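You operate a simulated robot arm through the tools that you are given. There is no shell and no other tool. Be economical: measure what you need, move in short steps, check, and stop when the job is done.

You are at the controls of a simulated robot arm. One attempt, no reset.

JOB
Take the flask one and leave it on the dock mat. Then take the flask three and put it on the bottling bench. Then take the jar one and leave it on top of the flask with the green band. Then take the white cloth on the salt bench and put it away on the wash bench. Then turn the alarm dial to 25. Then fetch the resin cartridge five and set it on the lid rest one. Then take the sample beaker and put it on top of the jug with the green band. Then take the vial three and put it on the salt bench. Then take the beaker with the green band and leave it on top of the measuring jug. Then take the blue brush and put it on the white tray. Then open the drawer marked caps, take the blue cup and leave it in the inside of the drawer marked caps and shut the caps again. Then open the key box door. The order counts. Set down upright: flask one, flask three, jar one, resin cartridge five, sample beaker, vial three, beaker with the green band.

The check looks at the end state, three seconds after you hand in, the way a careful person would. Anything else that was tipped, shoved, dropped, spilled or broken makes it a failure. Lids that push on must go on centred and level and be pressed home; caps that screw on are set level and turned clockwise until they are tight. Flat cloth is picked up by pressing the open fingertips on it (5 to 10 N) and closing them slowly along it; thin cloth reads only 2 to 8 mm in the jaws.

ROBOT AND FRAMES
A 7-joint arm with a two-finger parallel gripper on a trunk, on a base that drives. Base frame: it is fixed to the floor where the robot stands at the start and does not move with it; the origin is under the middle of the robot, x ahead of it, y to its left, z up. Lengths are in m, angles in degrees, forces in N, time in s.
With the tool pointing down near the work surface it reaches from about 0.3 to 0.72 m from the robot's upright axis, wherever it stands. Its first joint turns from -166.0 to 166.0 degrees. Places, roughly: alarm dial [4.4, 2.9, 1.4]; beaker with the green band [5.25, -0.5, 1]; blue brush (10x5x8 cm) [5.3, -0.6, 0.9]; blue cup (6x6x5 cm) [-1.2, 1.1, 0.9]; bottling bench [-1.2, 0.6, 0.8]; dock mat [-1.2, 3.4, 0.9]; drawer marked caps [0.5, 1.1, 0.7]; flask one [0.5, 0, 1]; flask three [0.75, 0, 1]; flask with the green band [1.5, -0.25, 0.75]; inside of the drawer marked caps [0.6, 1.1, 0.7]; jar one [1, -0.25, 0.75]; jug with the green band [5.25, -0.75, 1]; key box door [1.3, 4.2, 1.3]; lid rest one [3.3, 0.9, 0.8]; measuring jug [3.75, 0.25, 0.75]; resin cartridge five [4, 0.5, 0.75]; salt bench [1.3, 0.3, 0.8]; sample beaker [3.75, 0, 0.75]; vial three [3.25, 0.5, 0.75]; wash bench [5.3, -1.3, 0.9]; white cloth (11x7x3 cm) [1.3, -0.2, 0.8]; white tray (17x13x3 cm) [4.2, 0.6, 0.8]. Payload 1.57 kg.
The tool frame sits at the grasp point between the pads (the TCP): z along the fingers, y along the line on which they close. The tips reach 0.03 m beyond it. Largest opening 0.08 m; finger width 0.017, thickness 0.012; the body of the gripper, 0.04 by 0.082 m, starts 0.08 m behind the TCP.
Orientation is told as [roll, pitch, yaw] about the base's x, y, z axes, in that order, counted from this pose: with the fingers straight down and closing along the base's y, the tool's x points along the base's -x, its y along +y and its z along -z.

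CONTROLS
- The arm moves only by the tool nudge_tool. Its argument "plan" is a list of rows, each a list of 6 numbers: the shift along the base's x, y, z in m, then the turn, a rotation vector about the base's x, y, z in degrees. In form: [[dx, dy, dz, ax, ay, az], ...]. A call has 1 to 10 rows; each row shifts and turns the commanded pose from where the row before left it. "fingers" is the finger opening in m, from 0 to 0.08, set as the call begins (left out, the last holds). A row lasts 0.2 s, in which the tool goes at most 0.05 m and 8.6 degrees; a call with a longer step from one row to the next is refused whole, and so is a gripper value outside its range. A pose out of reach is approached as far as the arm can. The call stops where the force on the tool passes 40 N (or 10 N more than at its start, if that is more) or the arm is blocked; 0.2 s more then pass. Each finger travels about 0.072 m/s and halts on what it meets, pressing with about 21 N; the grip force reading is that of the motor and also rises with nothing between the fingers. The clock runs only during rows and for 0.2 s after the last one: add rows that do not move to give the fingers time. It gives the time, the measured TCP pose, the force on the tool (base axes), the opening and the grip force at its end, in the units of the frame above (readings bear some noise), with the torque about the TCP (base axes, N m) and any sound that the robot's microphone picked up.
- Cameras (640 x 400 px; columns grow to the right, rows downward): "scene" is now at [-0.0204, 0.0815, 1.42]; the picture's right is [-0.64, -0.76, 0.00], its down [-0.42, 0.35, -0.84] and it looks along [0.64, -0.54, -0.55] (base axes); focal length 214 px, centre (320, 200). "wrist" rides on the gripper at [0.072, -0.007, -0.122] in the tool frame; the picture's right is [0.09, 1.00, 0.00], its down [-0.84, 0.08, -0.54] and it looks along [-0.54, 0.05, 0.84] (tool axes); focal length 238 px, centre (320, 200). There is no depth. A picture from a camera that has moved, and an enlarged one, comes with that camera's place and axes in the base frame and with its lens.
- camera(camera): a new picture of that camera. No time passes.
- lift_body(by): slides the trunk up (or, below 0, down) by that many m; the arm and the scene camera ride with it, the base frame stays. It gives what a move gives, with no picture.
- steer(legs): drives the robot by 1 to 6 legs, each [ahead, left, turn to the left] in m, m and degrees, along the robot's own axes; the way and the turn of a leg run together, so that a leg with both is an arc; at most 1.5 m and 180 degrees a leg. The arm and the cameras ride along, it lands a little off, and it stops where it bumps. It gives what a move gives.
- aim_head(pan, tilt): turns the head with the scene camera to pan (to the left, within 86 degrees either way) and tilt (down, from -29 to 69), counted from straight ahead of the robot. It gives what a move gives.
- enlarge(camera, box): a new picture of the part [left, top, right, bottom] of that camera's present view, enlarged. No time passes.
- hand_in(): hands the job in; it is judged then, once.

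Go step by step. Nothing tells you exact positions but the pictures and the camera data: compare them with the known pose of the tool, close in by small moves and look again before you grip or let go. The budget is 567 turns and 360 pictures, counting those below and the enlarged ones. Unless the task says otherwise, let go and move clear before handing in.

The tools are called after ">>>" as a command line: name --pt "numbers of a row" for each row, then --argument value for the rest, lists and objects as JSON in quotes. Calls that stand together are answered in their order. nudge_tool: Moves the arm, as the interface text tells. Its arguments: {"type":"object","properties":{"plan":{"type":"array"},"fingers":{"type":"number"}},"required":["plan"]} The other tools are called the same way: lift_body (by) slides the trunk up or down; steer (legs) drives the base; aim_head (pan, tilt) turns the head that bears the scene camera; camera (camera) takes a picture; enlarge (camera, box) takes an enlarged picture of a part of a camera's view; hand_in () hands the job in.

At the start:

```text
t: 0.0
eef_pos: [0.1537, 0.3948, 1.1277]
tool_rot: [-0.3, 0.4, -0.2]
wrist_force: [0.0, 0.7, -0.5]
moment: [-0.01, -0.02, 0.01]
finger_gap: 0.08
grasp_force: 0.1
trunk travel left (down, up): [-0.075, 0.04]
robot x, y, heading: [0.001, -0.0016, 0.2]
head pan, tilt: [-71.9, 68.8]
```

scene: 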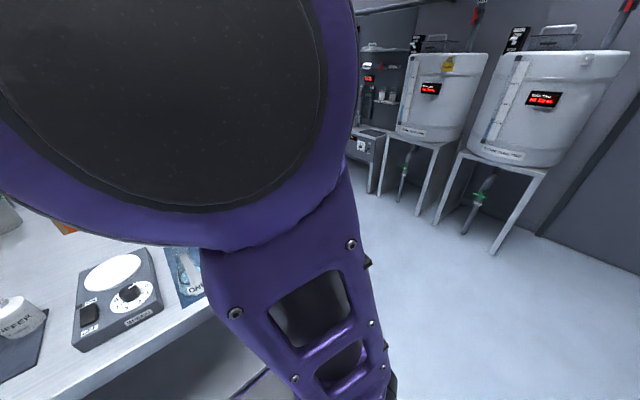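
wrist: 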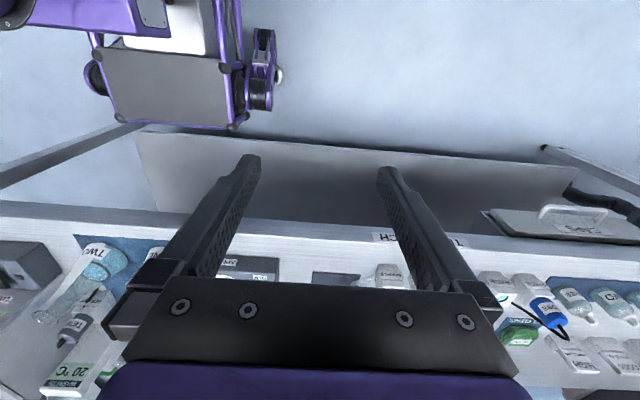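

The first views are mostly blocked by the arm, so I'll turn the head to look over the bench ahead.

>>> aim_head --pan 0 --tilt 40

>>> camera --camera "scene"

```text
t: 1.4
eef_pos: [0.1527, 0.3958, 1.1292]
tool_rot: [-0.3, 0.4, -0.3]
wrist_force: [0.1, 0.3, -0.4]
moment: [0.0, 0.0, -0.01]
finger_gap: 0.0802
grasp_force: 0.1
trunk travel left (down, up): [-0.075, 0.04]
robot x, y, heading: [0.0006, -0.001, -0.1]
head pan, tilt: [0.0, 40.0]
```

```text
357 pictures are left
camera scene: at [-0.0034, 0.1387, 1.4099], right [0.0, -1.0, 0.0], down [-0.64, 0.0, -0.77], along [0.77, 0.0, -0.64], focal length 214 px, centre (320, 200)
```

scene: 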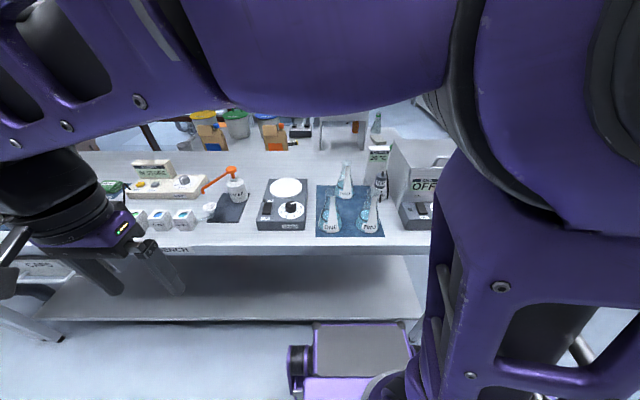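

The bench ahead holds flasks on a blue mat; I'll enlarge to read the labels.

>>> enlarge --camera "scene" --box '[240, 110, 450, 250]'

>>> enlarge --camera "scene" --box '[60, 110, 270, 250]'

```text
2.86 times, centred on (345, 180) of scene
camera zoom: at [-0.0034, 0.1387, 1.4099], right [0.0, -1.0, 0.0], down [-0.64, 0.0, -0.77], along [0.77, 0.0, -0.64], focal length 613 px, centre (249, 257)
```

zoom: 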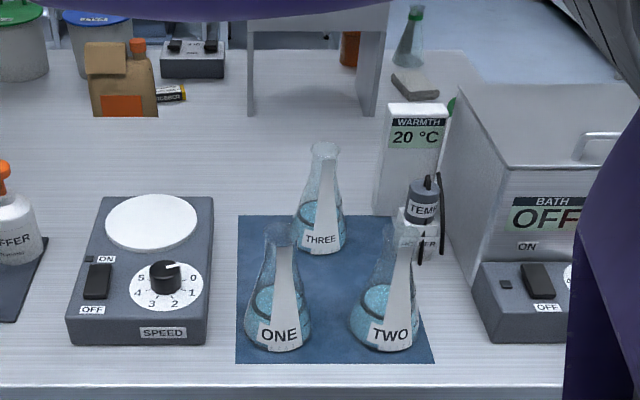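

```text
2.86 times, centred on (165, 180) of scene
camera zoom: at [-0.0034, 0.1387, 1.4099], right [0.0, -1.0, 0.0], down [-0.64, 0.0, -0.77], along [0.77, 0.0, -0.64], focal length 613 px, centre (763, 257)
```

zoom: 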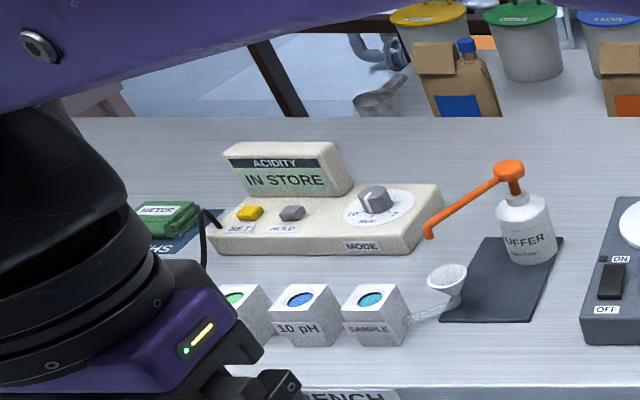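

The mat at roughly x 0.5, y 0.1 carries flasks one and two in front and three behind. I'll bring the wrist camera over it to measure.

>>> nudge_tool --pt "0.02 -0.04 0.01 0 0 0" --pt "0.02 -0.04 0.01 0 0 0" --pt "0.02 -0.04 0.01 0 0 0" --pt "0.02 -0.04 0.01 0 0 0" --pt "0.02 -0.04 0.01 0 0 0" --pt "0.02 -0.04 0.01 0 0 0" --pt "0.02 -0.04 0.01 0 0 0" --fingers 0.08

>>> camera --camera "wrist"

>>> camera --camera "scene"

```text
t: 3.0
eef_pos: [0.2867, 0.1198, 1.203]
tool_rot: [-0.2, -0.3, 1.5]
wrist_force: [0.0, 0.3, -0.1]
moment: [0.0, 0.02, 0.0]
finger_gap: 0.08
grasp_force: 0.2
trunk travel left (down, up): [-0.075, 0.04]
robot x, y, heading: [0.0013, -0.0001, -0.0]
head pan, tilt: [0.0, 40.0]
```

```text
354 pictures are left
camera wrist: at [0.2153, 0.1125, 1.324], right [-0.12, 0.99, 0.0], down [0.83, 0.1, 0.55], along [0.54, 0.06, -0.84], focal length 238 px, centre (320, 200)
```

wrist: 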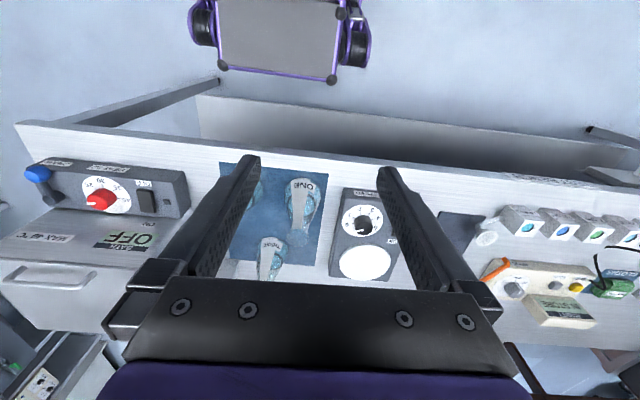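

```text
353 pictures are left
camera scene: at [-0.0493, 0.0727, 1.3955], right [-0.86, -0.51, 0.0], down [-0.39, 0.66, -0.64], along [0.33, -0.55, -0.77], focal length 214 px, centre (320, 200)
```

scene: 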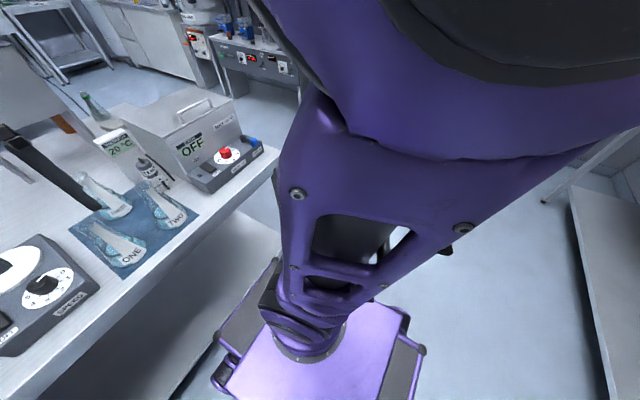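

Flask one is just beyond the tool. I'll enlarge the wrist view to measure base and rim.

>>> enlarge --camera "wrist" --box '[200, 140, 420, 290]'

>>> enlarge --camera "scene" --box '[0, 80, 280, 280]'

```text
2.67 times, centred on (310, 215) of wrist
camera zoom: at [0.2153, 0.1125, 1.324], right [-0.12, 0.99, 0.0], down [0.83, 0.1, 0.55], along [0.54, 0.06, -0.84], focal length 636 px, centre (347, 160)
```

zoom: 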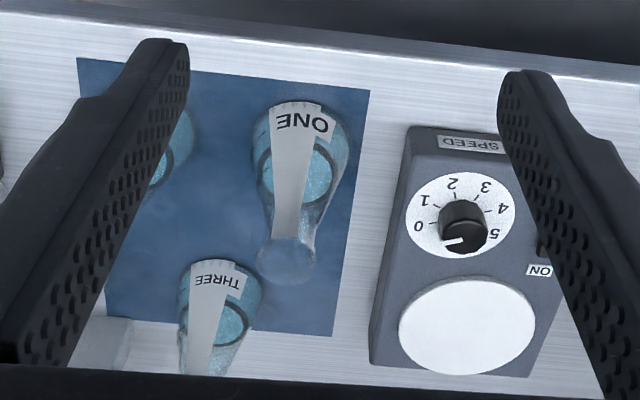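

```text
2.00 times, centred on (140, 180) of scene
camera zoom: at [-0.0493, 0.0727, 1.3955], right [-0.86, -0.51, 0.0], down [-0.39, 0.66, -0.64], along [0.33, -0.55, -0.77], focal length 429 px, centre (680, 240)
```

zoom: 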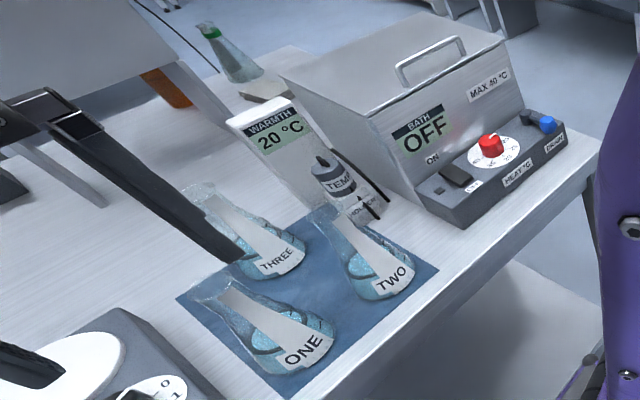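

Triangulated: flask one rim at about (0.469, 0.107, 1.042), bench top about 0.91. I'll move above it and check.

>>> nudge_tool --pt "0.045 -0.003 0 0 0 0" --pt "0.045 -0.003 0 0 0 0" --pt "0.045 -0.003 0 0 0 0" --pt "0.045 -0.003 0 0 0 0" --pt "0 0 -0.04 0 0 0" --pt "0 0 -0.02 0 0 -1" --pt "0 0 0 0 0 0"

>>> camera --camera "wrist"

>>> camera --camera "scene"

```text
t: 4.6
eef_pos: [0.4727, 0.1019, 1.1356]
tool_rot: [-0.3, 0.5, -1.2]
wrist_force: [0.2, -0.2, -0.9]
moment: [0.0, -0.02, 0.0]
finger_gap: 0.0799
grasp_force: 0.0
trunk travel left (down, up): [-0.075, 0.04]
robot x, y, heading: [0.0008, 0.0029, 0.1]
head pan, tilt: [0.0, 40.0]
```

```text
350 pictures are left
camera wrist: at [0.4035, 0.0971, 1.2578], right [-0.07, 1.0, 0.0], down [0.84, 0.06, 0.54], along [0.54, 0.03, -0.84], focal length 238 px, centre (320, 200)
```

wrist: 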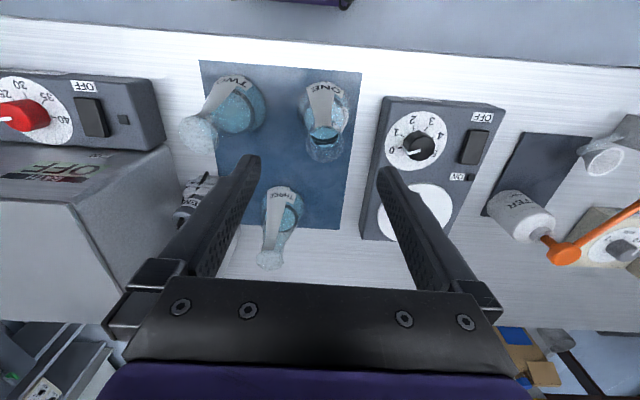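

```text
349 pictures are left
camera scene: at [-0.0034, 0.1388, 1.4099], right [0.0, -1.0, 0.0], down [-0.64, 0.0, -0.77], along [0.77, 0.0, -0.64], focal length 214 px, centre (320, 200)
```

scene: 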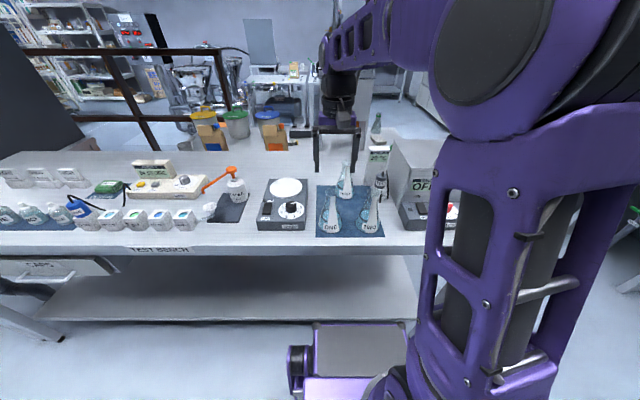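

Rim estimates disagree slightly; I'll enlarge both views.

>>> enlarge --camera "wrist" --box '[260, 60, 400, 180]'

>>> enlarge --camera "scene" --box '[300, 120, 400, 250]'

```text
3.33 times, centred on (330, 120) of wrist
camera zoom: at [0.4035, 0.0971, 1.2578], right [-0.07, 1.0, 0.0], down [0.84, 0.06, 0.54], along [0.54, 0.03, -0.84], focal length 794 px, centre (287, 467)
```

zoom: 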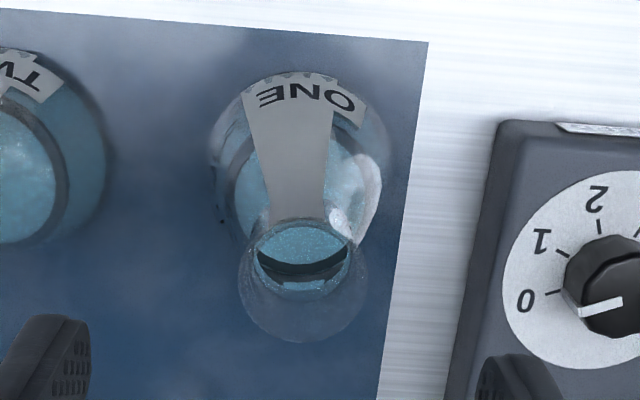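

```text
3.08 times, centred on (350, 185) of scene
camera zoom: at [-0.0034, 0.1388, 1.4099], right [0.0, -1.0, 0.0], down [-0.64, 0.0, -0.77], along [0.77, 0.0, -0.64], focal length 660 px, centre (228, 246)
```

zoom: 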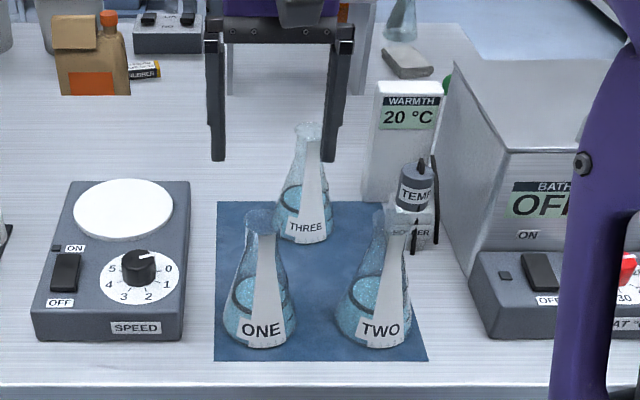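

Flask one rim now at (0.480, 0.106, 1.04). I'll shift slightly and descend to the neck.

>>> nudge_tool --pt "0.007 0.004 0 0 0 1" --pt "0 0 -0.03 0 0 0" --pt "0 0 -0.03 0 0 0" --pt "0 0 -0.03 0 0 0" --pt "0 0 -0.025 0 0 0" --pt "0 0 0 0 0 0"

>>> camera --camera "wrist"

>>> enlarge --camera "scene" --box '[300, 120, 400, 250]'

```text
t: 6.0
eef_pos: [0.4791, 0.106, 1.0222]
tool_rot: [-0.3, 0.3, -0.2]
wrist_force: [-0.2, -0.2, 0.5]
moment: [-0.03, 0.02, 0.0]
finger_gap: 0.08
grasp_force: 0.2
trunk travel left (down, up): [-0.075, 0.04]
robot x, y, heading: [0.0002, -0.0008, 0.0]
head pan, tilt: [0.0, 40.0]
```

```text
346 pictures are left
camera wrist: at [0.4096, 0.1006, 1.1447], right [-0.09, 1.0, 0.0], down [0.84, 0.08, 0.54], along [0.53, 0.04, -0.84], focal length 238 px, centre (320, 200)
```

wrist: 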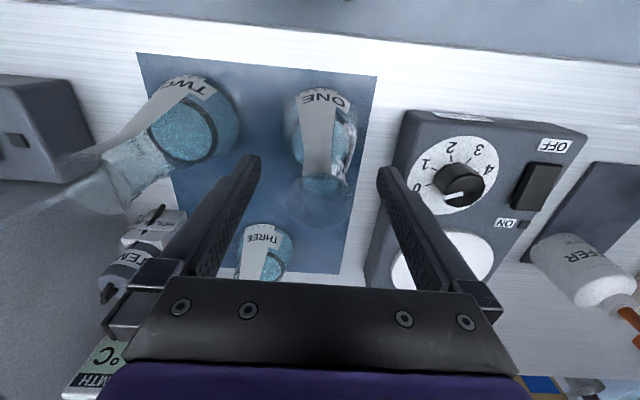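

```text
3.08 times, centred on (350, 185) of scene
camera zoom: at [-0.0033, 0.1388, 1.4099], right [0.0, -1.0, 0.0], down [-0.64, 0.0, -0.77], along [0.77, 0.0, -0.64], focal length 660 px, centre (228, 246)
```

zoom: 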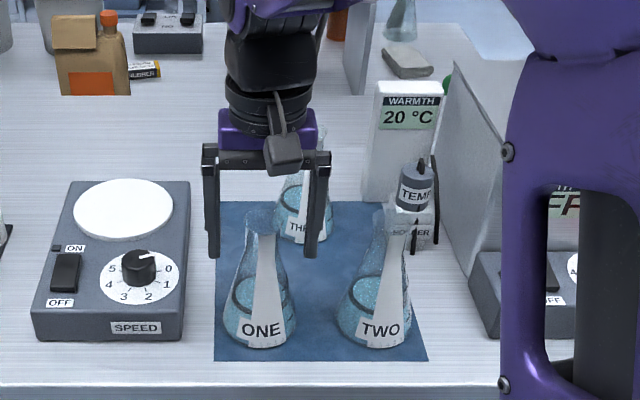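

The rim is centred between the pads at the right depth. Closing.

>>> nudge_tool --pt "0 0 0 0 0 0" --pt "0 0 0 0 0 0" --pt "0 0 0 0 0 0" --pt "0 0 0 0 0 0" --pt "0 0 0 0 0 0" --fingers 0.0

```text
t: 7.2
eef_pos: [0.4794, 0.1074, 1.0221]
tool_rot: [-0.2, 0.3, -0.2]
wrist_force: [-0.1, 1.3, 0.0]
moment: [0.19, -0.06, 0.02]
finger_gap: 0.0375
grasp_force: 20.7
trunk travel left (down, up): [-0.075, 0.04]
robot x, y, heading: [0.0034, 0.0012, -0.2]
head pan, tilt: [0.0, 40.0]
```

Gripped at 37 mm. Lifting gently.

>>> nudge_tool --pt "0 0 0.015 0 0 0" --pt "0 0 0.025 0 0 0" --pt "0 0 0.03 0 0 0" --pt "0 0 0.03 0 0 0" --pt "0 0 0.025 0 0 0" --pt "0 0 0.015 0 0 0" --pt "0 0 0 0 0 0"

>>> camera --camera "scene"

>>> camera --camera "wrist"

```text
t: 8.8
eef_pos: [0.4787, 0.1074, 1.1622]
tool_rot: [-0.2, 0.3, -0.3]
wrist_force: [-0.4, -0.1, -3.1]
moment: [0.02, 0.02, 0.01]
finger_gap: 0.0371
grasp_force: 20.9
trunk travel left (down, up): [-0.075, 0.04]
robot x, y, heading: [0.0001, 0.0014, -0.2]
head pan, tilt: [0.0, 40.0]
```

```text
344 pictures are left
camera scene: at [-0.0033, 0.1388, 1.4099], right [0.0, -1.0, 0.0], down [-0.64, 0.0, -0.77], along [0.77, 0.0, -0.64], focal length 214 px, centre (320, 200)
```

scene: 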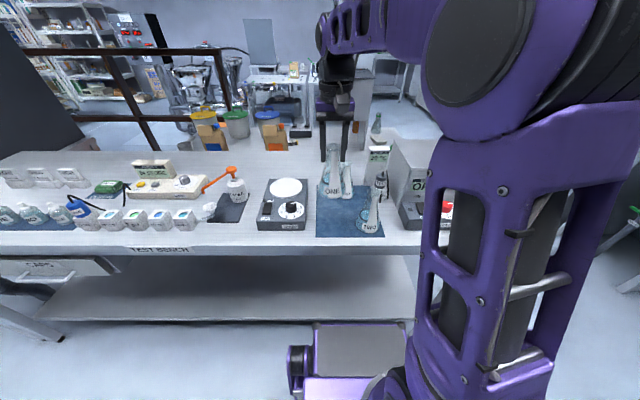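

```text
343 pictures are left
camera wrist: at [0.4092, 0.1012, 1.285], right [-0.09, 1.0, 0.0], down [0.84, 0.08, 0.54], along [0.53, 0.04, -0.84], focal length 238 px, centre (320, 200)
```

wrist: 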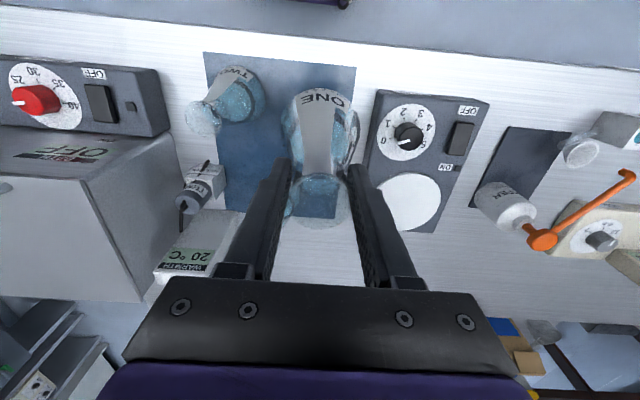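

Flask one is held. I'll pull it back a bit and look around left to map the way to the dock mat.

>>> nudge_tool --pt "-0.015 0 0.015 0 0 0" --pt "-0.03 0 0.015 0 0 0" --pt "-0.03 0 0.01 0 0 0" --pt "-0.03 0 0 0 0 0" --pt "-0.02 0 0 0 0 0" --pt "0 0 0 0 0 0"

>>> aim_head --pan 80 --tilt 15

>>> camera --camera "scene"

```text
t: 10.2
eef_pos: [0.3588, 0.1079, 1.1956]
tool_rot: [-0.6, 1.8, -0.2]
wrist_force: [-0.7, 0.8, -2.9]
moment: [0.0, 0.01, 0.0]
finger_gap: 0.0371
grasp_force: 20.5
trunk travel left (down, up): [-0.075, 0.04]
robot x, y, heading: [-0.0013, 0.0018, -0.0]
head pan, tilt: [0.0, 40.0]
```

```text
t: 11.8
eef_pos: [0.3559, 0.1066, 1.2012]
tool_rot: [-0.5, 0.8, -0.2]
wrist_force: [0.3, 0.6, -1.9]
moment: [0.01, 0.02, 0.0]
finger_gap: 0.0372
grasp_force: 20.3
trunk travel left (down, up): [-0.075, 0.04]
robot x, y, heading: [-0.0019, -0.0002, 0.1]
head pan, tilt: [80.0, 15.0]
```

```text
342 pictures are left
camera scene: at [0.0011, 0.1118, 1.4457], right [-0.29, -0.96, 0.0], down [-0.28, 0.09, -0.95], along [0.91, -0.28, -0.3], focal length 214 px, centre (320, 200)
```

scene: 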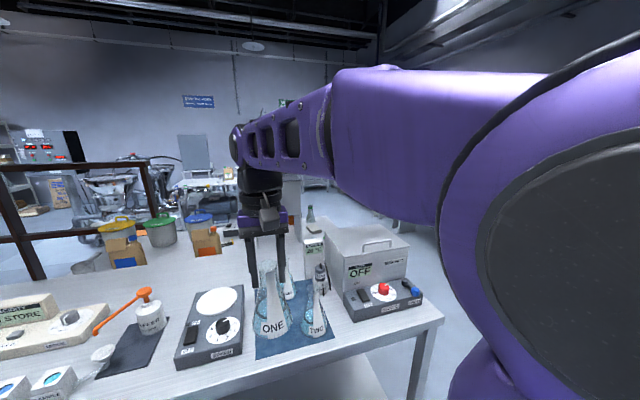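

The camera pose does not match the commanded pan; I'll take another picture now.

>>> camera --camera "scene"

```text
341 pictures are left
camera scene: at [0.0011, 0.1118, 1.4457], right [-0.29, -0.96, 0.0], down [-0.28, 0.09, -0.95], along [0.91, -0.28, -0.3], focal length 214 px, centre (320, 200)
```

scene: 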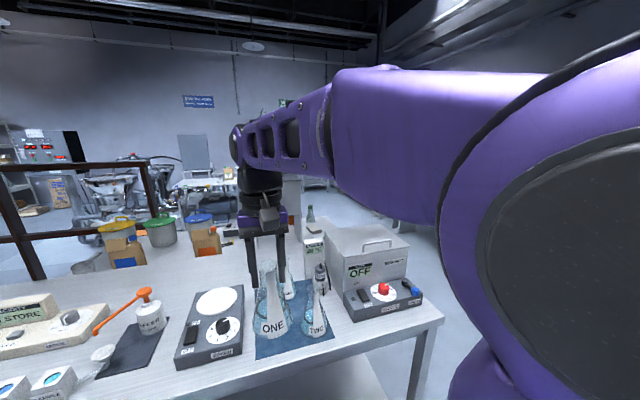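

Possibly the folded arm blocks the head. I'll extend the arm a little and see if the head frees up.

>>> nudge_tool --pt "0.02 0 0 0 0 0" --pt "0.03 0 0 0 0 0" --pt "0.03 0 0 0 0 0" --pt "0.02 0 0 0 0 0" --pt "0 0 0 0 0 0"

>>> camera --camera "scene"

```text
t: 13.0
eef_pos: [0.4564, 0.1067, 1.2023]
tool_rot: [-0.3, 0.3, -0.2]
wrist_force: [0.5, 0.0, -2.0]
moment: [-0.01, 0.06, -0.02]
finger_gap: 0.0371
grasp_force: 20.9
trunk travel left (down, up): [-0.075, 0.04]
robot x, y, heading: [0.0017, 0.0008, -0.1]
head pan, tilt: [80.0, 15.0]
```

```text
340 pictures are left
camera scene: at [-0.0707, 0.2306, 1.4495], right [0.98, -0.18, 0.0], down [-0.05, -0.25, -0.97], along [0.18, 0.95, -0.26], focal length 214 px, centre (320, 200)
```

scene: 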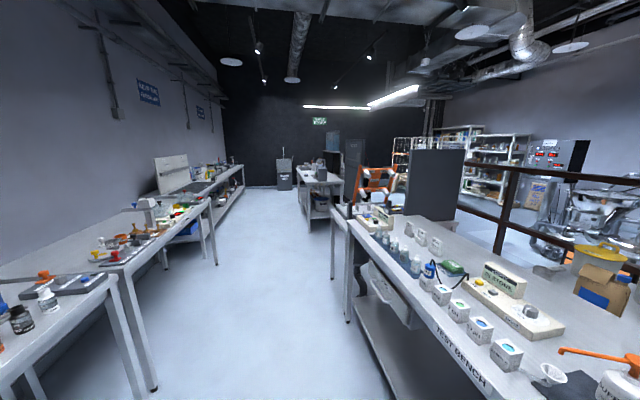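

Confirmed: the folded arm blocks the head, so I'll keep it out. The dock mat lies up the aisle to the left; I'll back off, turn left and drive along the aisle.

>>> steer --legs '[[-0.22, 0, 0], [0, 0, 90], [1.4, 0, 0]]'

>>> aim_head --pan 20 --tilt 20

>>> camera --camera "scene"

```text
t: 25.1
eef_pos: [-0.2747, 1.8625, 1.2023]
tool_rot: [-0.2, 0.4, 88.0]
wrist_force: [-0.4, 0.0, -2.7]
moment: [0.03, 0.02, 0.03]
finger_gap: 0.0371
grasp_force: 21.3
trunk travel left (down, up): [-0.075, 0.04]
robot x, y, heading: [-0.1841, 1.403, 88.1]
head pan, tilt: [80.0, 15.0]
```

```text
t: 26.4
eef_pos: [-0.274, 1.8612, 1.2019]
tool_rot: [-0.4, 0.4, 88.1]
wrist_force: [0.3, -0.7, -3.0]
moment: [0.01, 0.0, 0.01]
finger_gap: 0.0374
grasp_force: 20.9
trunk travel left (down, up): [-0.075, 0.04]
robot x, y, heading: [-0.182, 1.4044, 88.2]
head pan, tilt: [20.0, 20.0]
```

```text
339 pictures are left
camera scene: at [-0.353, 1.4043, 1.4413], right [0.95, 0.31, 0.0], down [0.11, -0.32, -0.94], along [-0.29, 0.89, -0.34], focal length 214 px, centre (320, 200)
```

scene: 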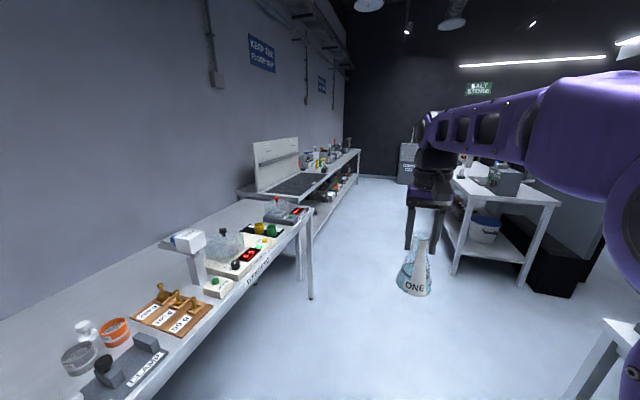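

The dark mat on the far left bench around (-1.2, 3.15) is likely the dock mat. I'll drive up and turn towards it.

>>> steer --legs '[[0, 0, 4], [0.9, 0, 0], [0.85, 0, 0], [0, 0, 88]]'

>>> aim_head --pan 0 --tilt 35

>>> camera --camera "scene"

```text
t: 39.7
eef_pos: [-0.6956, 3.0546, 1.2027]
tool_rot: [-0.3, 0.4, -179.2]
wrist_force: [-0.5, 0.1, -2.7]
moment: [-0.01, -0.03, -0.04]
finger_gap: 0.0371
grasp_force: 20.8
trunk travel left (down, up): [-0.075, 0.04]
robot x, y, heading: [-0.2404, 3.1718, -179.1]
head pan, tilt: [20.0, 20.0]
```

```text
t: 40.5
eef_pos: [-0.6951, 3.0559, 1.2014]
tool_rot: [-0.3, 0.5, -179.2]
wrist_force: [-0.5, 0.3, -2.1]
moment: [0.01, -0.03, -0.01]
finger_gap: 0.0372
grasp_force: 20.8
trunk travel left (down, up): [-0.075, 0.04]
robot x, y, heading: [-0.2403, 3.1685, -178.7]
head pan, tilt: [0.0, 35.0]
```

```text
338 pictures are left
camera scene: at [-0.2355, 3.0284, 1.4175], right [-0.02, 1.0, 0.0], down [0.57, 0.01, -0.82], along [-0.82, -0.02, -0.57], focal length 214 px, centre (320, 200)
```

scene: 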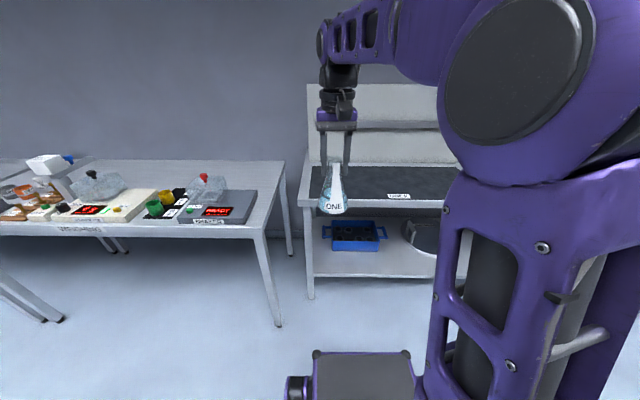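

The dark mat with a label is ahead-right; I'll enlarge to confirm it.

>>> enlarge --camera "scene" --box '[280, 130, 480, 260]'

>>> camera --camera "wrist"

```text
3.08 times, centred on (380, 195) of scene
camera zoom: at [-0.2355, 3.0284, 1.4175], right [-0.02, 1.0, 0.0], down [0.57, 0.01, -0.82], along [-0.82, -0.02, -0.57], focal length 660 px, centre (135, 215)
```

zoom: 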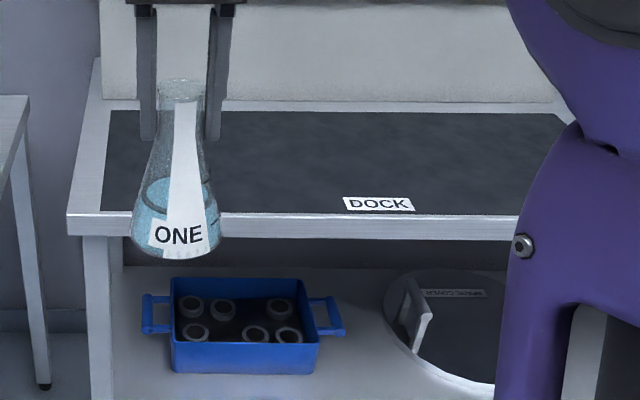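

```text
336 pictures are left
camera wrist: at [-0.6232, 3.062, 1.324], right [0.11, -0.99, 0.0], down [-0.84, -0.09, 0.54], along [-0.53, -0.05, -0.84], focal length 238 px, centre (320, 200)
```

wrist: 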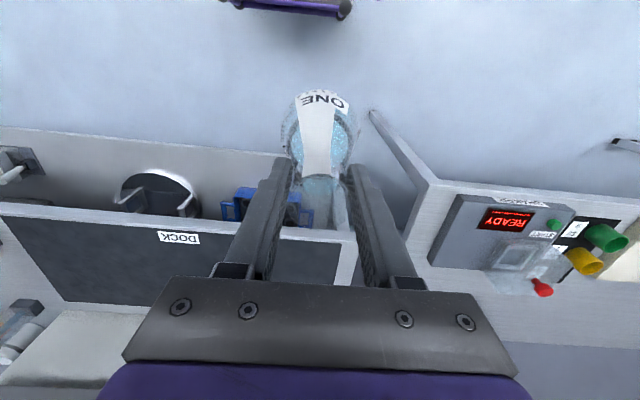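

It's the dock mat: spans x -1.03..-1.33, y 2.98..3.7+, surface z ≈0.89. I'll drive 0.3 m closer.

>>> steer --legs '[[0.29, 0, 0]]'

>>> nudge_tool --pt "-0.01 0.03 0 0 0 0" --pt "-0.025 0.04 0 0 0 0" --pt "-0.025 0.04 0 0 0 0" --pt "-0.025 0.04 -0.01 0 0 0" --pt "-0.025 0.03 -0.01 0 0 0" --pt "-0.025 0.01 -0.01 0 0 0" --pt "0 0 0 0 0 0"

>>> camera --camera "scene"

>>> camera --camera "wrist"

```text
t: 42.5
eef_pos: [-0.9857, 3.044, 1.2023]
tool_rot: [-0.4, 0.4, -178.6]
wrist_force: [-0.2, -0.3, -2.8]
moment: [0.04, -0.04, 0.01]
finger_gap: 0.0373
grasp_force: 21.1
trunk travel left (down, up): [-0.075, 0.04]
robot x, y, heading: [-0.5341, 3.1637, -178.1]
head pan, tilt: [0.0, 35.0]
```

```text
t: 44.1
eef_pos: [-1.1203, 3.2332, 1.1739]
tool_rot: [-0.3, 0.4, -178.6]
wrist_force: [-0.6, -0.3, -2.4]
moment: [-0.01, -0.01, -0.02]
finger_gap: 0.0376
grasp_force: 21.0
trunk travel left (down, up): [-0.075, 0.04]
robot x, y, heading: [-0.5331, 3.1626, -178.4]
head pan, tilt: [0.0, 35.0]
```

```text
335 pictures are left
camera scene: at [-0.5264, 3.0218, 1.4175], right [-0.03, 1.0, 0.0], down [0.57, 0.02, -0.82], along [-0.82, -0.02, -0.57], focal length 214 px, centre (320, 200)
```

scene: 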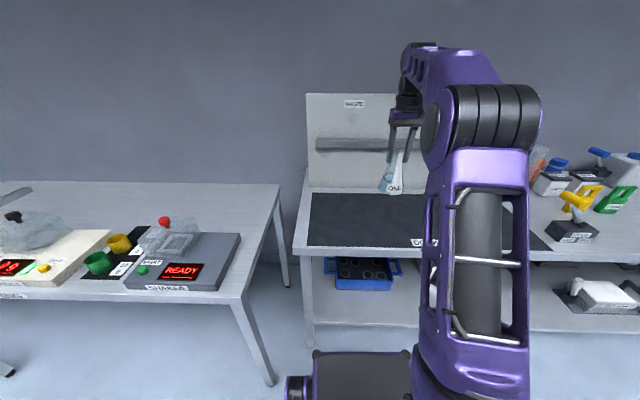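

```text
334 pictures are left
camera wrist: at [-1.0487, 3.2408, 1.2952], right [0.12, -0.99, 0.0], down [-0.84, -0.1, 0.54], along [-0.53, -0.06, -0.84], focal length 238 px, centre (320, 200)
```

wrist: 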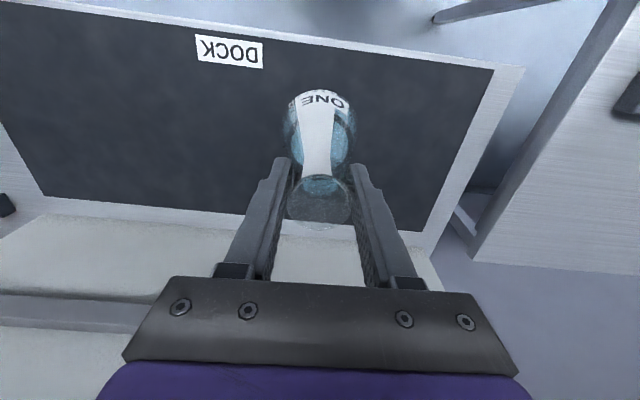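

Well over the mat. I'll centre it more and lower to just above the surface.

>>> nudge_tool --pt "-0.01 0.02 -0.02 0 0 0" --pt "-0.01 0.02 -0.03 0 0 0" --pt "-0.01 0.01 -0.03 0 0 0" --pt "0 0 -0.03 0 0 0" --pt "0 0 -0.025 0 0 0" --pt "0 0 -0.015 0 0 0" --pt "0 0 0 0 0 0"

>>> nudge_tool --pt "0 0 -0.005 0 0 0" --pt "0 0 -0.005 0 0 0"

```text
t: 45.8
eef_pos: [-1.1502, 3.2836, 1.0215]
tool_rot: [-0.3, 0.3, -178.6]
wrist_force: [-0.1, 0.1, -2.7]
moment: [0.0, -0.03, 0.01]
finger_gap: 0.037
grasp_force: 21.6
trunk travel left (down, up): [-0.075, 0.04]
robot x, y, heading: [-0.5328, 3.1619, -178.7]
head pan, tilt: [0.0, 35.0]
```

```text
t: 46.4
eef_pos: [-1.1506, 3.2826, 1.0115]
tool_rot: [-0.4, 0.3, -178.6]
wrist_force: [0.0, -0.5, -2.2]
moment: [-0.02, -0.01, 0.04]
finger_gap: 0.0372
grasp_force: 20.5
trunk travel left (down, up): [-0.075, 0.04]
robot x, y, heading: [-0.5316, 3.1617, -178.5]
head pan, tilt: [0.0, 35.0]
```

>>> nudge_tool --pt "0 0 -0.003 0 0 0" --pt "0 0 -0.003 0 0 0"

>>> enlarge --camera "scene" --box '[340, 120, 480, 250]'

```text
t: 47.0
eef_pos: [-1.1524, 3.2846, 1.006]
tool_rot: [-0.3, 0.5, -178.6]
wrist_force: [0.7, -0.4, -1.7]
moment: [0.03, 0.01, 0.02]
finger_gap: 0.0372
grasp_force: 21.5
trunk travel left (down, up): [-0.075, 0.04]
robot x, y, heading: [-0.5331, 3.1622, -178.4]
head pan, tilt: [0.0, 35.0]
```

```text
3.08 times, centred on (410, 185) of scene
camera zoom: at [-0.5262, 3.0218, 1.4175], right [-0.03, 1.0, 0.0], down [0.57, 0.02, -0.82], along [-0.82, -0.02, -0.57], focal length 660 px, centre (43, 246)
```

zoom: 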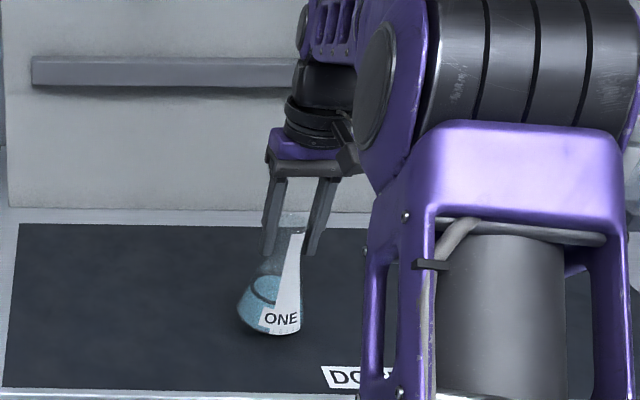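

Not touching yet; continuing in small steps until the force changes.

>>> nudge_tool --pt "0 0 -0.003 0 0 0" --pt "0 0 -0.003 0 0 0"

>>> nudge_tool --pt "0 0 -0.003 0 0 0" --pt "0 0 -0.002 0 0 0"

```text
t: 47.5
eef_pos: [-1.1514, 3.2828, 1.001]
tool_rot: [-0.4, 0.3, -178.6]
wrist_force: [0.2, -0.3, -1.7]
moment: [0.0, -0.01, -0.04]
finger_gap: 0.0371
grasp_force: 20.6
trunk travel left (down, up): [-0.075, 0.04]
robot x, y, heading: [-0.5353, 3.1642, -178.3]
head pan, tilt: [0.0, 35.0]
```

```text
t: 48.1
eef_pos: [-1.1514, 3.2829, 0.9937]
tool_rot: [-0.4, 0.4, -178.6]
wrist_force: [0.5, 1.3, -2.5]
moment: [-0.01, -0.04, 0.0]
finger_gap: 0.0374
grasp_force: 20.7
trunk travel left (down, up): [-0.075, 0.04]
robot x, y, heading: [-0.5348, 3.1632, -178.2]
head pan, tilt: [0.0, 35.0]
```

>>> nudge_tool --pt "0 0 -0.003 0 0 0" --pt "0 0 -0.002 0 0 0"

>>> nudge_tool --pt "0 0 -0.003 0 0 0"

```text
t: 48.8
eef_pos: [-1.1516, 3.2834, 0.9913]
tool_rot: [-0.2, 0.4, -178.6]
wrist_force: [-0.2, 0.1, -1.8]
moment: [-0.01, -0.02, 0.01]
finger_gap: 0.0374
grasp_force: 20.5
trunk travel left (down, up): [-0.075, 0.04]
robot x, y, heading: [-0.5337, 3.1589, -178.7]
head pan, tilt: [0.0, 35.0]
```

```text
t: 49.1
eef_pos: [-1.1523, 3.2843, 0.9872]
tool_rot: [-0.3, 0.4, -178.6]
wrist_force: [0.7, 1.0, -2.7]
moment: [0.02, 0.01, 0.04]
finger_gap: 0.0372
grasp_force: 21.0
trunk travel left (down, up): [-0.075, 0.04]
robot x, y, heading: [-0.5315, 3.1602, -178.3]
head pan, tilt: [0.0, 35.0]
```

>>> nudge_tool --pt "0 0 -0.004 0 0 0" --pt "0 0 -0.003 0 0 0"

>>> enlarge --camera "wrist" --box '[240, 60, 400, 200]'

```text
t: 49.8
eef_pos: [-1.1509, 3.2843, 0.9832]
tool_rot: [-0.4, 0.0, -178.7]
wrist_force: [0.8, 1.3, 16.7]
moment: [-0.38, -0.34, 0.06]
finger_gap: 0.0371
grasp_force: 21.4
trunk travel left (down, up): [-0.075, 0.04]
robot x, y, heading: [-0.5337, 3.1609, -178.2]
head pan, tilt: [0.0, 35.0]
```

```text
2.86 times, centred on (320, 130) of wrist
camera zoom: at [-1.0776, 3.2916, 1.105], right [0.12, -0.99, -0.01], down [-0.83, -0.1, 0.54], along [-0.54, -0.06, -0.84], focal length 681 px, centre (320, 400)
```

zoom: 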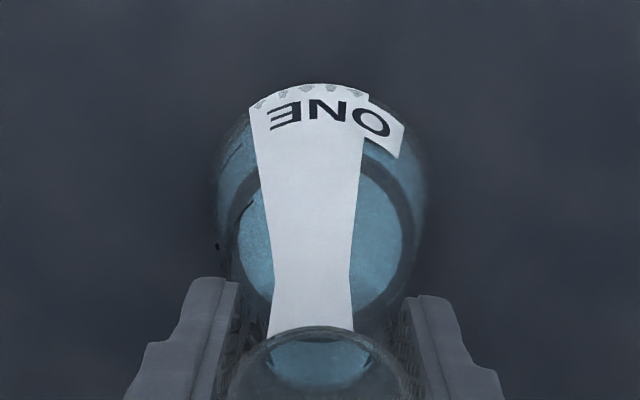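

Contact (16 N). I'll relieve the press slightly, open, and check.

>>> nudge_tool --pt "0 0 0.003 0 0 0" --pt "0 0 0.0005 0 0 0"

>>> nudge_tool --pt "0 0 0 0 0 0" --pt "0 0 0 0 0 0" --pt "0 0 0 0 0 0" --pt "0 0 0 0 0 0" --fingers 0.08

>>> nudge_tool --pt "0 0 0.03 0 0 0" --pt "0 0 0.04 0 0 0" --pt "0 0 0.045 0 0 0" --pt "0 0 0.045 0 0 0" --pt "0.02 -0.03 0.03 0 0 0" --pt "0.03 -0.03 0.01 0 0 0" --pt "0 0 0 0 0 0"

>>> camera --camera "wrist"

```text
t: 50.4
eef_pos: [-1.1516, 3.2844, 0.984]
tool_rot: [-0.4, 0.2, -178.5]
wrist_force: [-3.2, 1.7, 9.5]
moment: [-0.15, 0.53, -0.1]
finger_gap: 0.0375
grasp_force: 21.0
trunk travel left (down, up): [-0.075, 0.04]
robot x, y, heading: [-0.528, 3.1617, -178.7]
head pan, tilt: [0.0, 35.0]
```

```text
t: 51.4
eef_pos: [-1.1504, 3.2841, 0.9829]
tool_rot: [-0.3, 0.4, -178.6]
wrist_force: [-0.1, 0.8, 0.3]
moment: [0.04, -0.01, -0.04]
finger_gap: 0.0801
grasp_force: 0.1
trunk travel left (down, up): [-0.075, 0.04]
robot x, y, heading: [-0.5356, 3.1608, -178.3]
head pan, tilt: [0.0, 35.0]
```

```text
t: 53.0
eef_pos: [-1.1018, 3.2225, 1.1842]
tool_rot: [-0.3, 0.5, -178.6]
wrist_force: [-0.4, -0.4, 0.5]
moment: [0.0, 0.03, -0.02]
finger_gap: 0.0799
grasp_force: 0.0
trunk travel left (down, up): [-0.075, 0.04]
robot x, y, heading: [-0.5357, 3.1639, -178.2]
head pan, tilt: [0.0, 35.0]
```

```text
331 pictures are left
camera wrist: at [-1.0287, 3.2305, 1.3076], right [0.12, -0.99, 0.0], down [-0.84, -0.1, 0.54], along [-0.53, -0.06, -0.84], focal length 238 px, centre (320, 200)
```

wrist: 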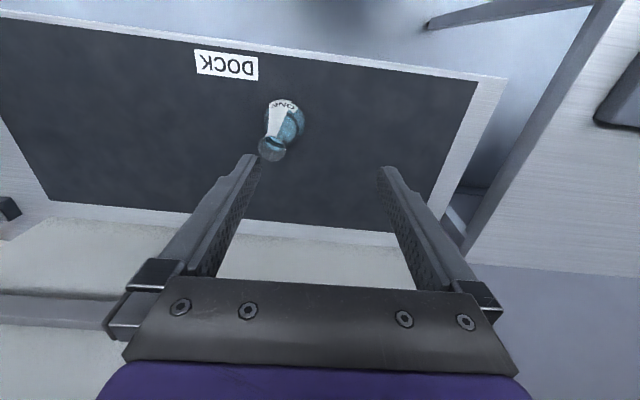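

Flask one stands upright on the dock mat. Next flask three: back off and drive down the aisle again.

>>> steer --legs '[[-0.3, 0, 0], [0, 0, 88.5], [1.5, 0, 0], [1.3, 0, 0]]'

>>> aim_head --pan 0 --tilt 15

>>> camera --camera "scene"

```text
t: 72.2
eef_pos: [-0.1797, -0.2044, 1.1848]
tool_rot: [-0.4, 0.5, -87.9]
wrist_force: [0.4, 1.2, -0.3]
moment: [0.0, 0.01, 0.0]
finger_gap: 0.08
grasp_force: 0.1
trunk travel left (down, up): [-0.075, 0.04]
robot x, y, heading: [-0.1275, 0.3625, -87.6]
head pan, tilt: [0.0, 35.0]
```

```text
t: 73.0
eef_pos: [-0.179, -0.2044, 1.1847]
tool_rot: [-0.4, 0.4, -87.8]
wrist_force: [0.8, -0.6, 0.5]
moment: [0.0, 0.01, 0.0]
finger_gap: 0.0802
grasp_force: 0.1
trunk travel left (down, up): [-0.075, 0.04]
robot x, y, heading: [-0.1253, 0.3639, -87.5]
head pan, tilt: [0.0, 15.0]
```

```text
330 pictures are left
camera scene: at [0.0161, 0.3652, 1.4494], right [-1.0, -0.04, 0.0], down [-0.01, 0.26, -0.97], along [0.04, -0.96, -0.26], focal length 214 px, centre (320, 200)
```

scene: 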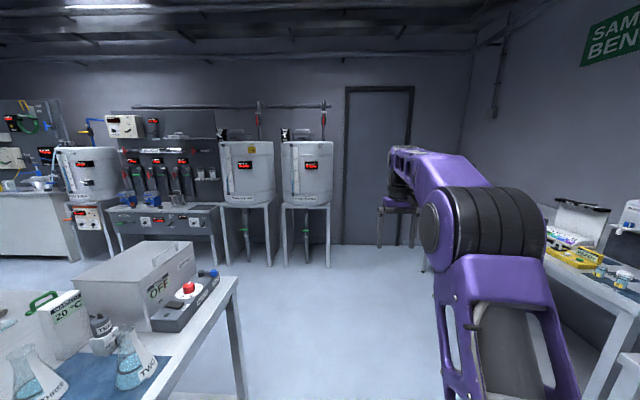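

I'm back near the start. Now to stand in front of flask three.

>>> steer --legs '[[0.31, 0, 0], [0, 0, 87.5], [0.1, 0, 0]]'

>>> aim_head --pan 0 --tilt 38

>>> enlarge --camera "scene" --box '[200, 100, 440, 250]'

>>> camera --camera "wrist"

```text
t: 79.7
eef_pos: [0.5568, -0.0141, 1.1845]
tool_rot: [-0.3, 0.5, 0.9]
wrist_force: [-0.3, -0.1, -0.3]
moment: [0.03, -0.03, -0.01]
finger_gap: 0.0799
grasp_force: 0.1
trunk travel left (down, up): [-0.075, 0.04]
robot x, y, heading: [-0.0118, 0.0528, 1.1]
head pan, tilt: [0.0, 15.0]
```

```text
t: 80.6
eef_pos: [0.5562, -0.0143, 1.1852]
tool_rot: [-0.3, 0.5, 0.9]
wrist_force: [-0.4, -0.2, 0.5]
moment: [0.0, -0.04, 0.01]
finger_gap: 0.0804
grasp_force: 0.0
trunk travel left (down, up): [-0.075, 0.04]
robot x, y, heading: [-0.0092, 0.052, 1.0]
head pan, tilt: [0.0, 38.0]
```

```text
2.67 times, centred on (320, 175) of scene
camera zoom: at [-0.0154, 0.1904, 1.413], right [0.02, -1.0, 0.0], down [-0.61, -0.01, -0.79], along [0.79, 0.02, -0.61], focal length 572 px, centre (320, 267)
```

zoom: 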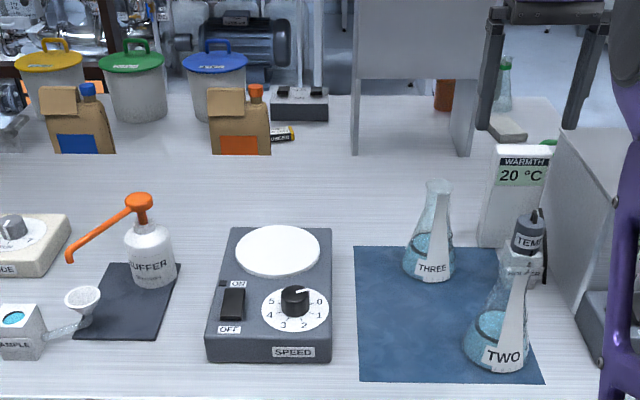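

```text
328 pictures are left
camera wrist: at [0.4868, -0.0216, 1.3075], right [-0.11, 0.99, 0.0], down [0.84, 0.09, 0.54], along [0.53, 0.05, -0.84], focal length 238 px, centre (320, 200)
```

wrist: 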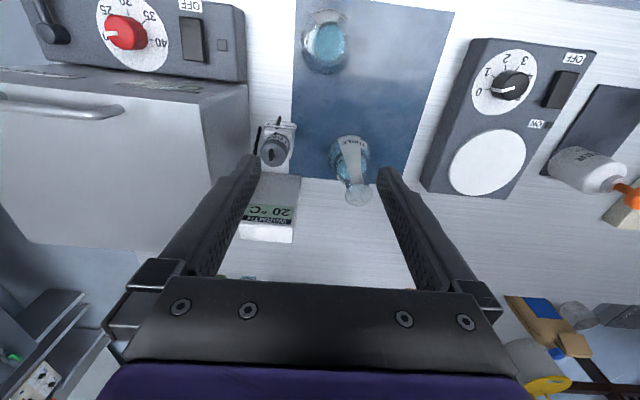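

Flask three rim is near (0.642, 0.047, 1.04). Moving above it for a check; the thermometer box on its right leaves about 3 cm.

>>> nudge_tool --pt "0.03 0.02 0 0 0 0" --pt "0.03 0.02 -0.01 0 0 0" --pt "0.026 0.021 -0.03 0 0 0" --pt "0 0 -0.03 0 0 -1" --pt "0 0 0 0 0 0"

>>> camera --camera "wrist"

>>> enlarge --camera "scene" --box '[320, 130, 420, 230]'

```text
t: 81.8
eef_pos: [0.6434, 0.0446, 1.1164]
tool_rot: [-0.4, 0.2, -0.1]
wrist_force: [-0.1, 1.1, 0.1]
moment: [0.0, -0.01, 0.02]
finger_gap: 0.0801
grasp_force: 0.1
trunk travel left (down, up): [-0.075, 0.04]
robot x, y, heading: [-0.0109, 0.053, 1.1]
head pan, tilt: [0.0, 38.0]
```

```text
327 pictures are left
camera wrist: at [0.5733, 0.0384, 1.2383], right [-0.09, 1.0, 0.0], down [0.84, 0.08, 0.54], along [0.54, 0.04, -0.84], focal length 238 px, centre (320, 200)
```

wrist: 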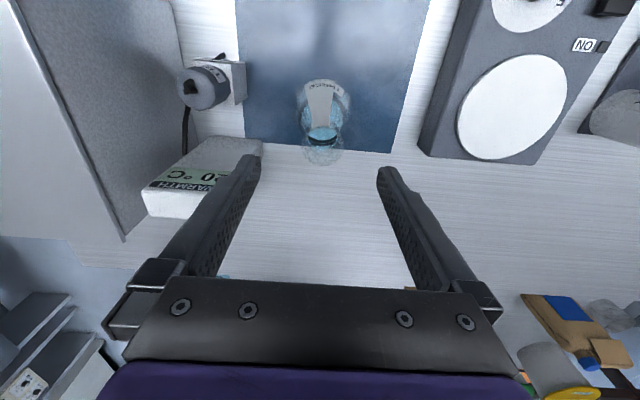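

```text
4.00 times, centred on (370, 180) of scene
camera zoom: at [-0.0154, 0.1904, 1.4129], right [0.02, -1.0, 0.0], down [-0.62, -0.01, -0.79], along [0.79, 0.02, -0.62], focal length 858 px, centre (120, 280)
```

zoom: 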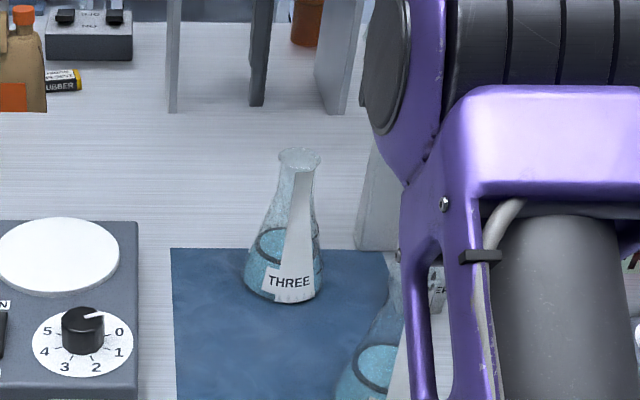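

Aligned to a few mm; descending to the neck.

>>> nudge_tool --pt "0.005 0.002 -0.02 0 0 0" --pt "0 0 -0.03 0 0 0" --pt "0 0 -0.03 0 0 0" --pt "0 0 -0.015 0 0 0" --pt "0 0 0 0 0 0"

>>> camera --camera "wrist"

>>> enlarge --camera "scene" --box '[320, 130, 420, 230]'

```text
t: 83.0
eef_pos: [0.6483, 0.048, 1.0199]
tool_rot: [-0.3, 0.4, -0.1]
wrist_force: [-0.2, -0.5, 0.7]
moment: [-0.02, 0.04, 0.0]
finger_gap: 0.0801
grasp_force: 0.1
trunk travel left (down, up): [-0.075, 0.04]
robot x, y, heading: [-0.0093, 0.0524, 1.2]
head pan, tilt: [0.0, 38.0]
```

```text
325 pictures are left
camera wrist: at [0.5786, 0.0418, 1.1421], right [-0.09, 1.0, 0.0], down [0.84, 0.08, 0.54], along [0.53, 0.04, -0.84], focal length 238 px, centre (320, 200)
```

wrist: 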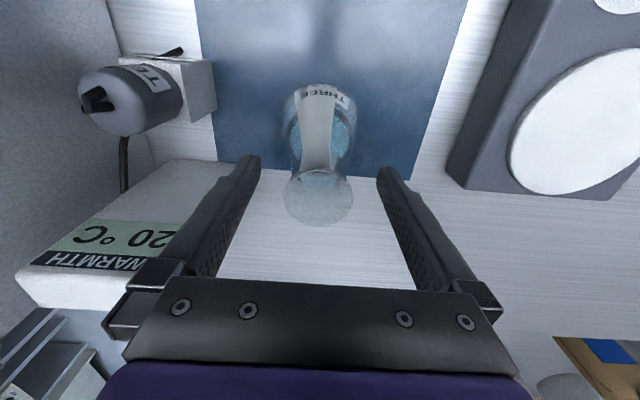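

```text
4.00 times, centred on (370, 180) of scene
camera zoom: at [-0.0154, 0.1904, 1.4129], right [0.02, -1.0, 0.0], down [-0.62, -0.01, -0.79], along [0.79, 0.02, -0.62], focal length 858 px, centre (120, 280)
```

zoom: 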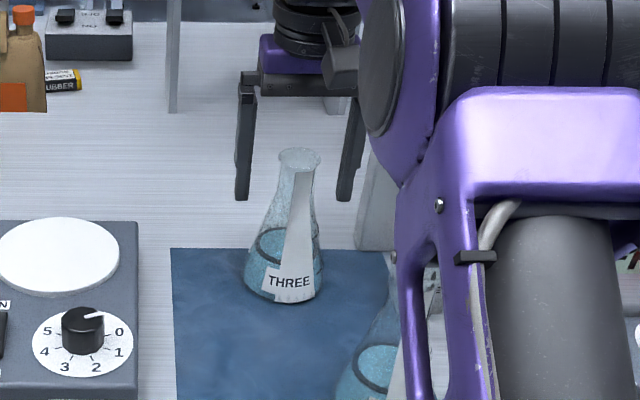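

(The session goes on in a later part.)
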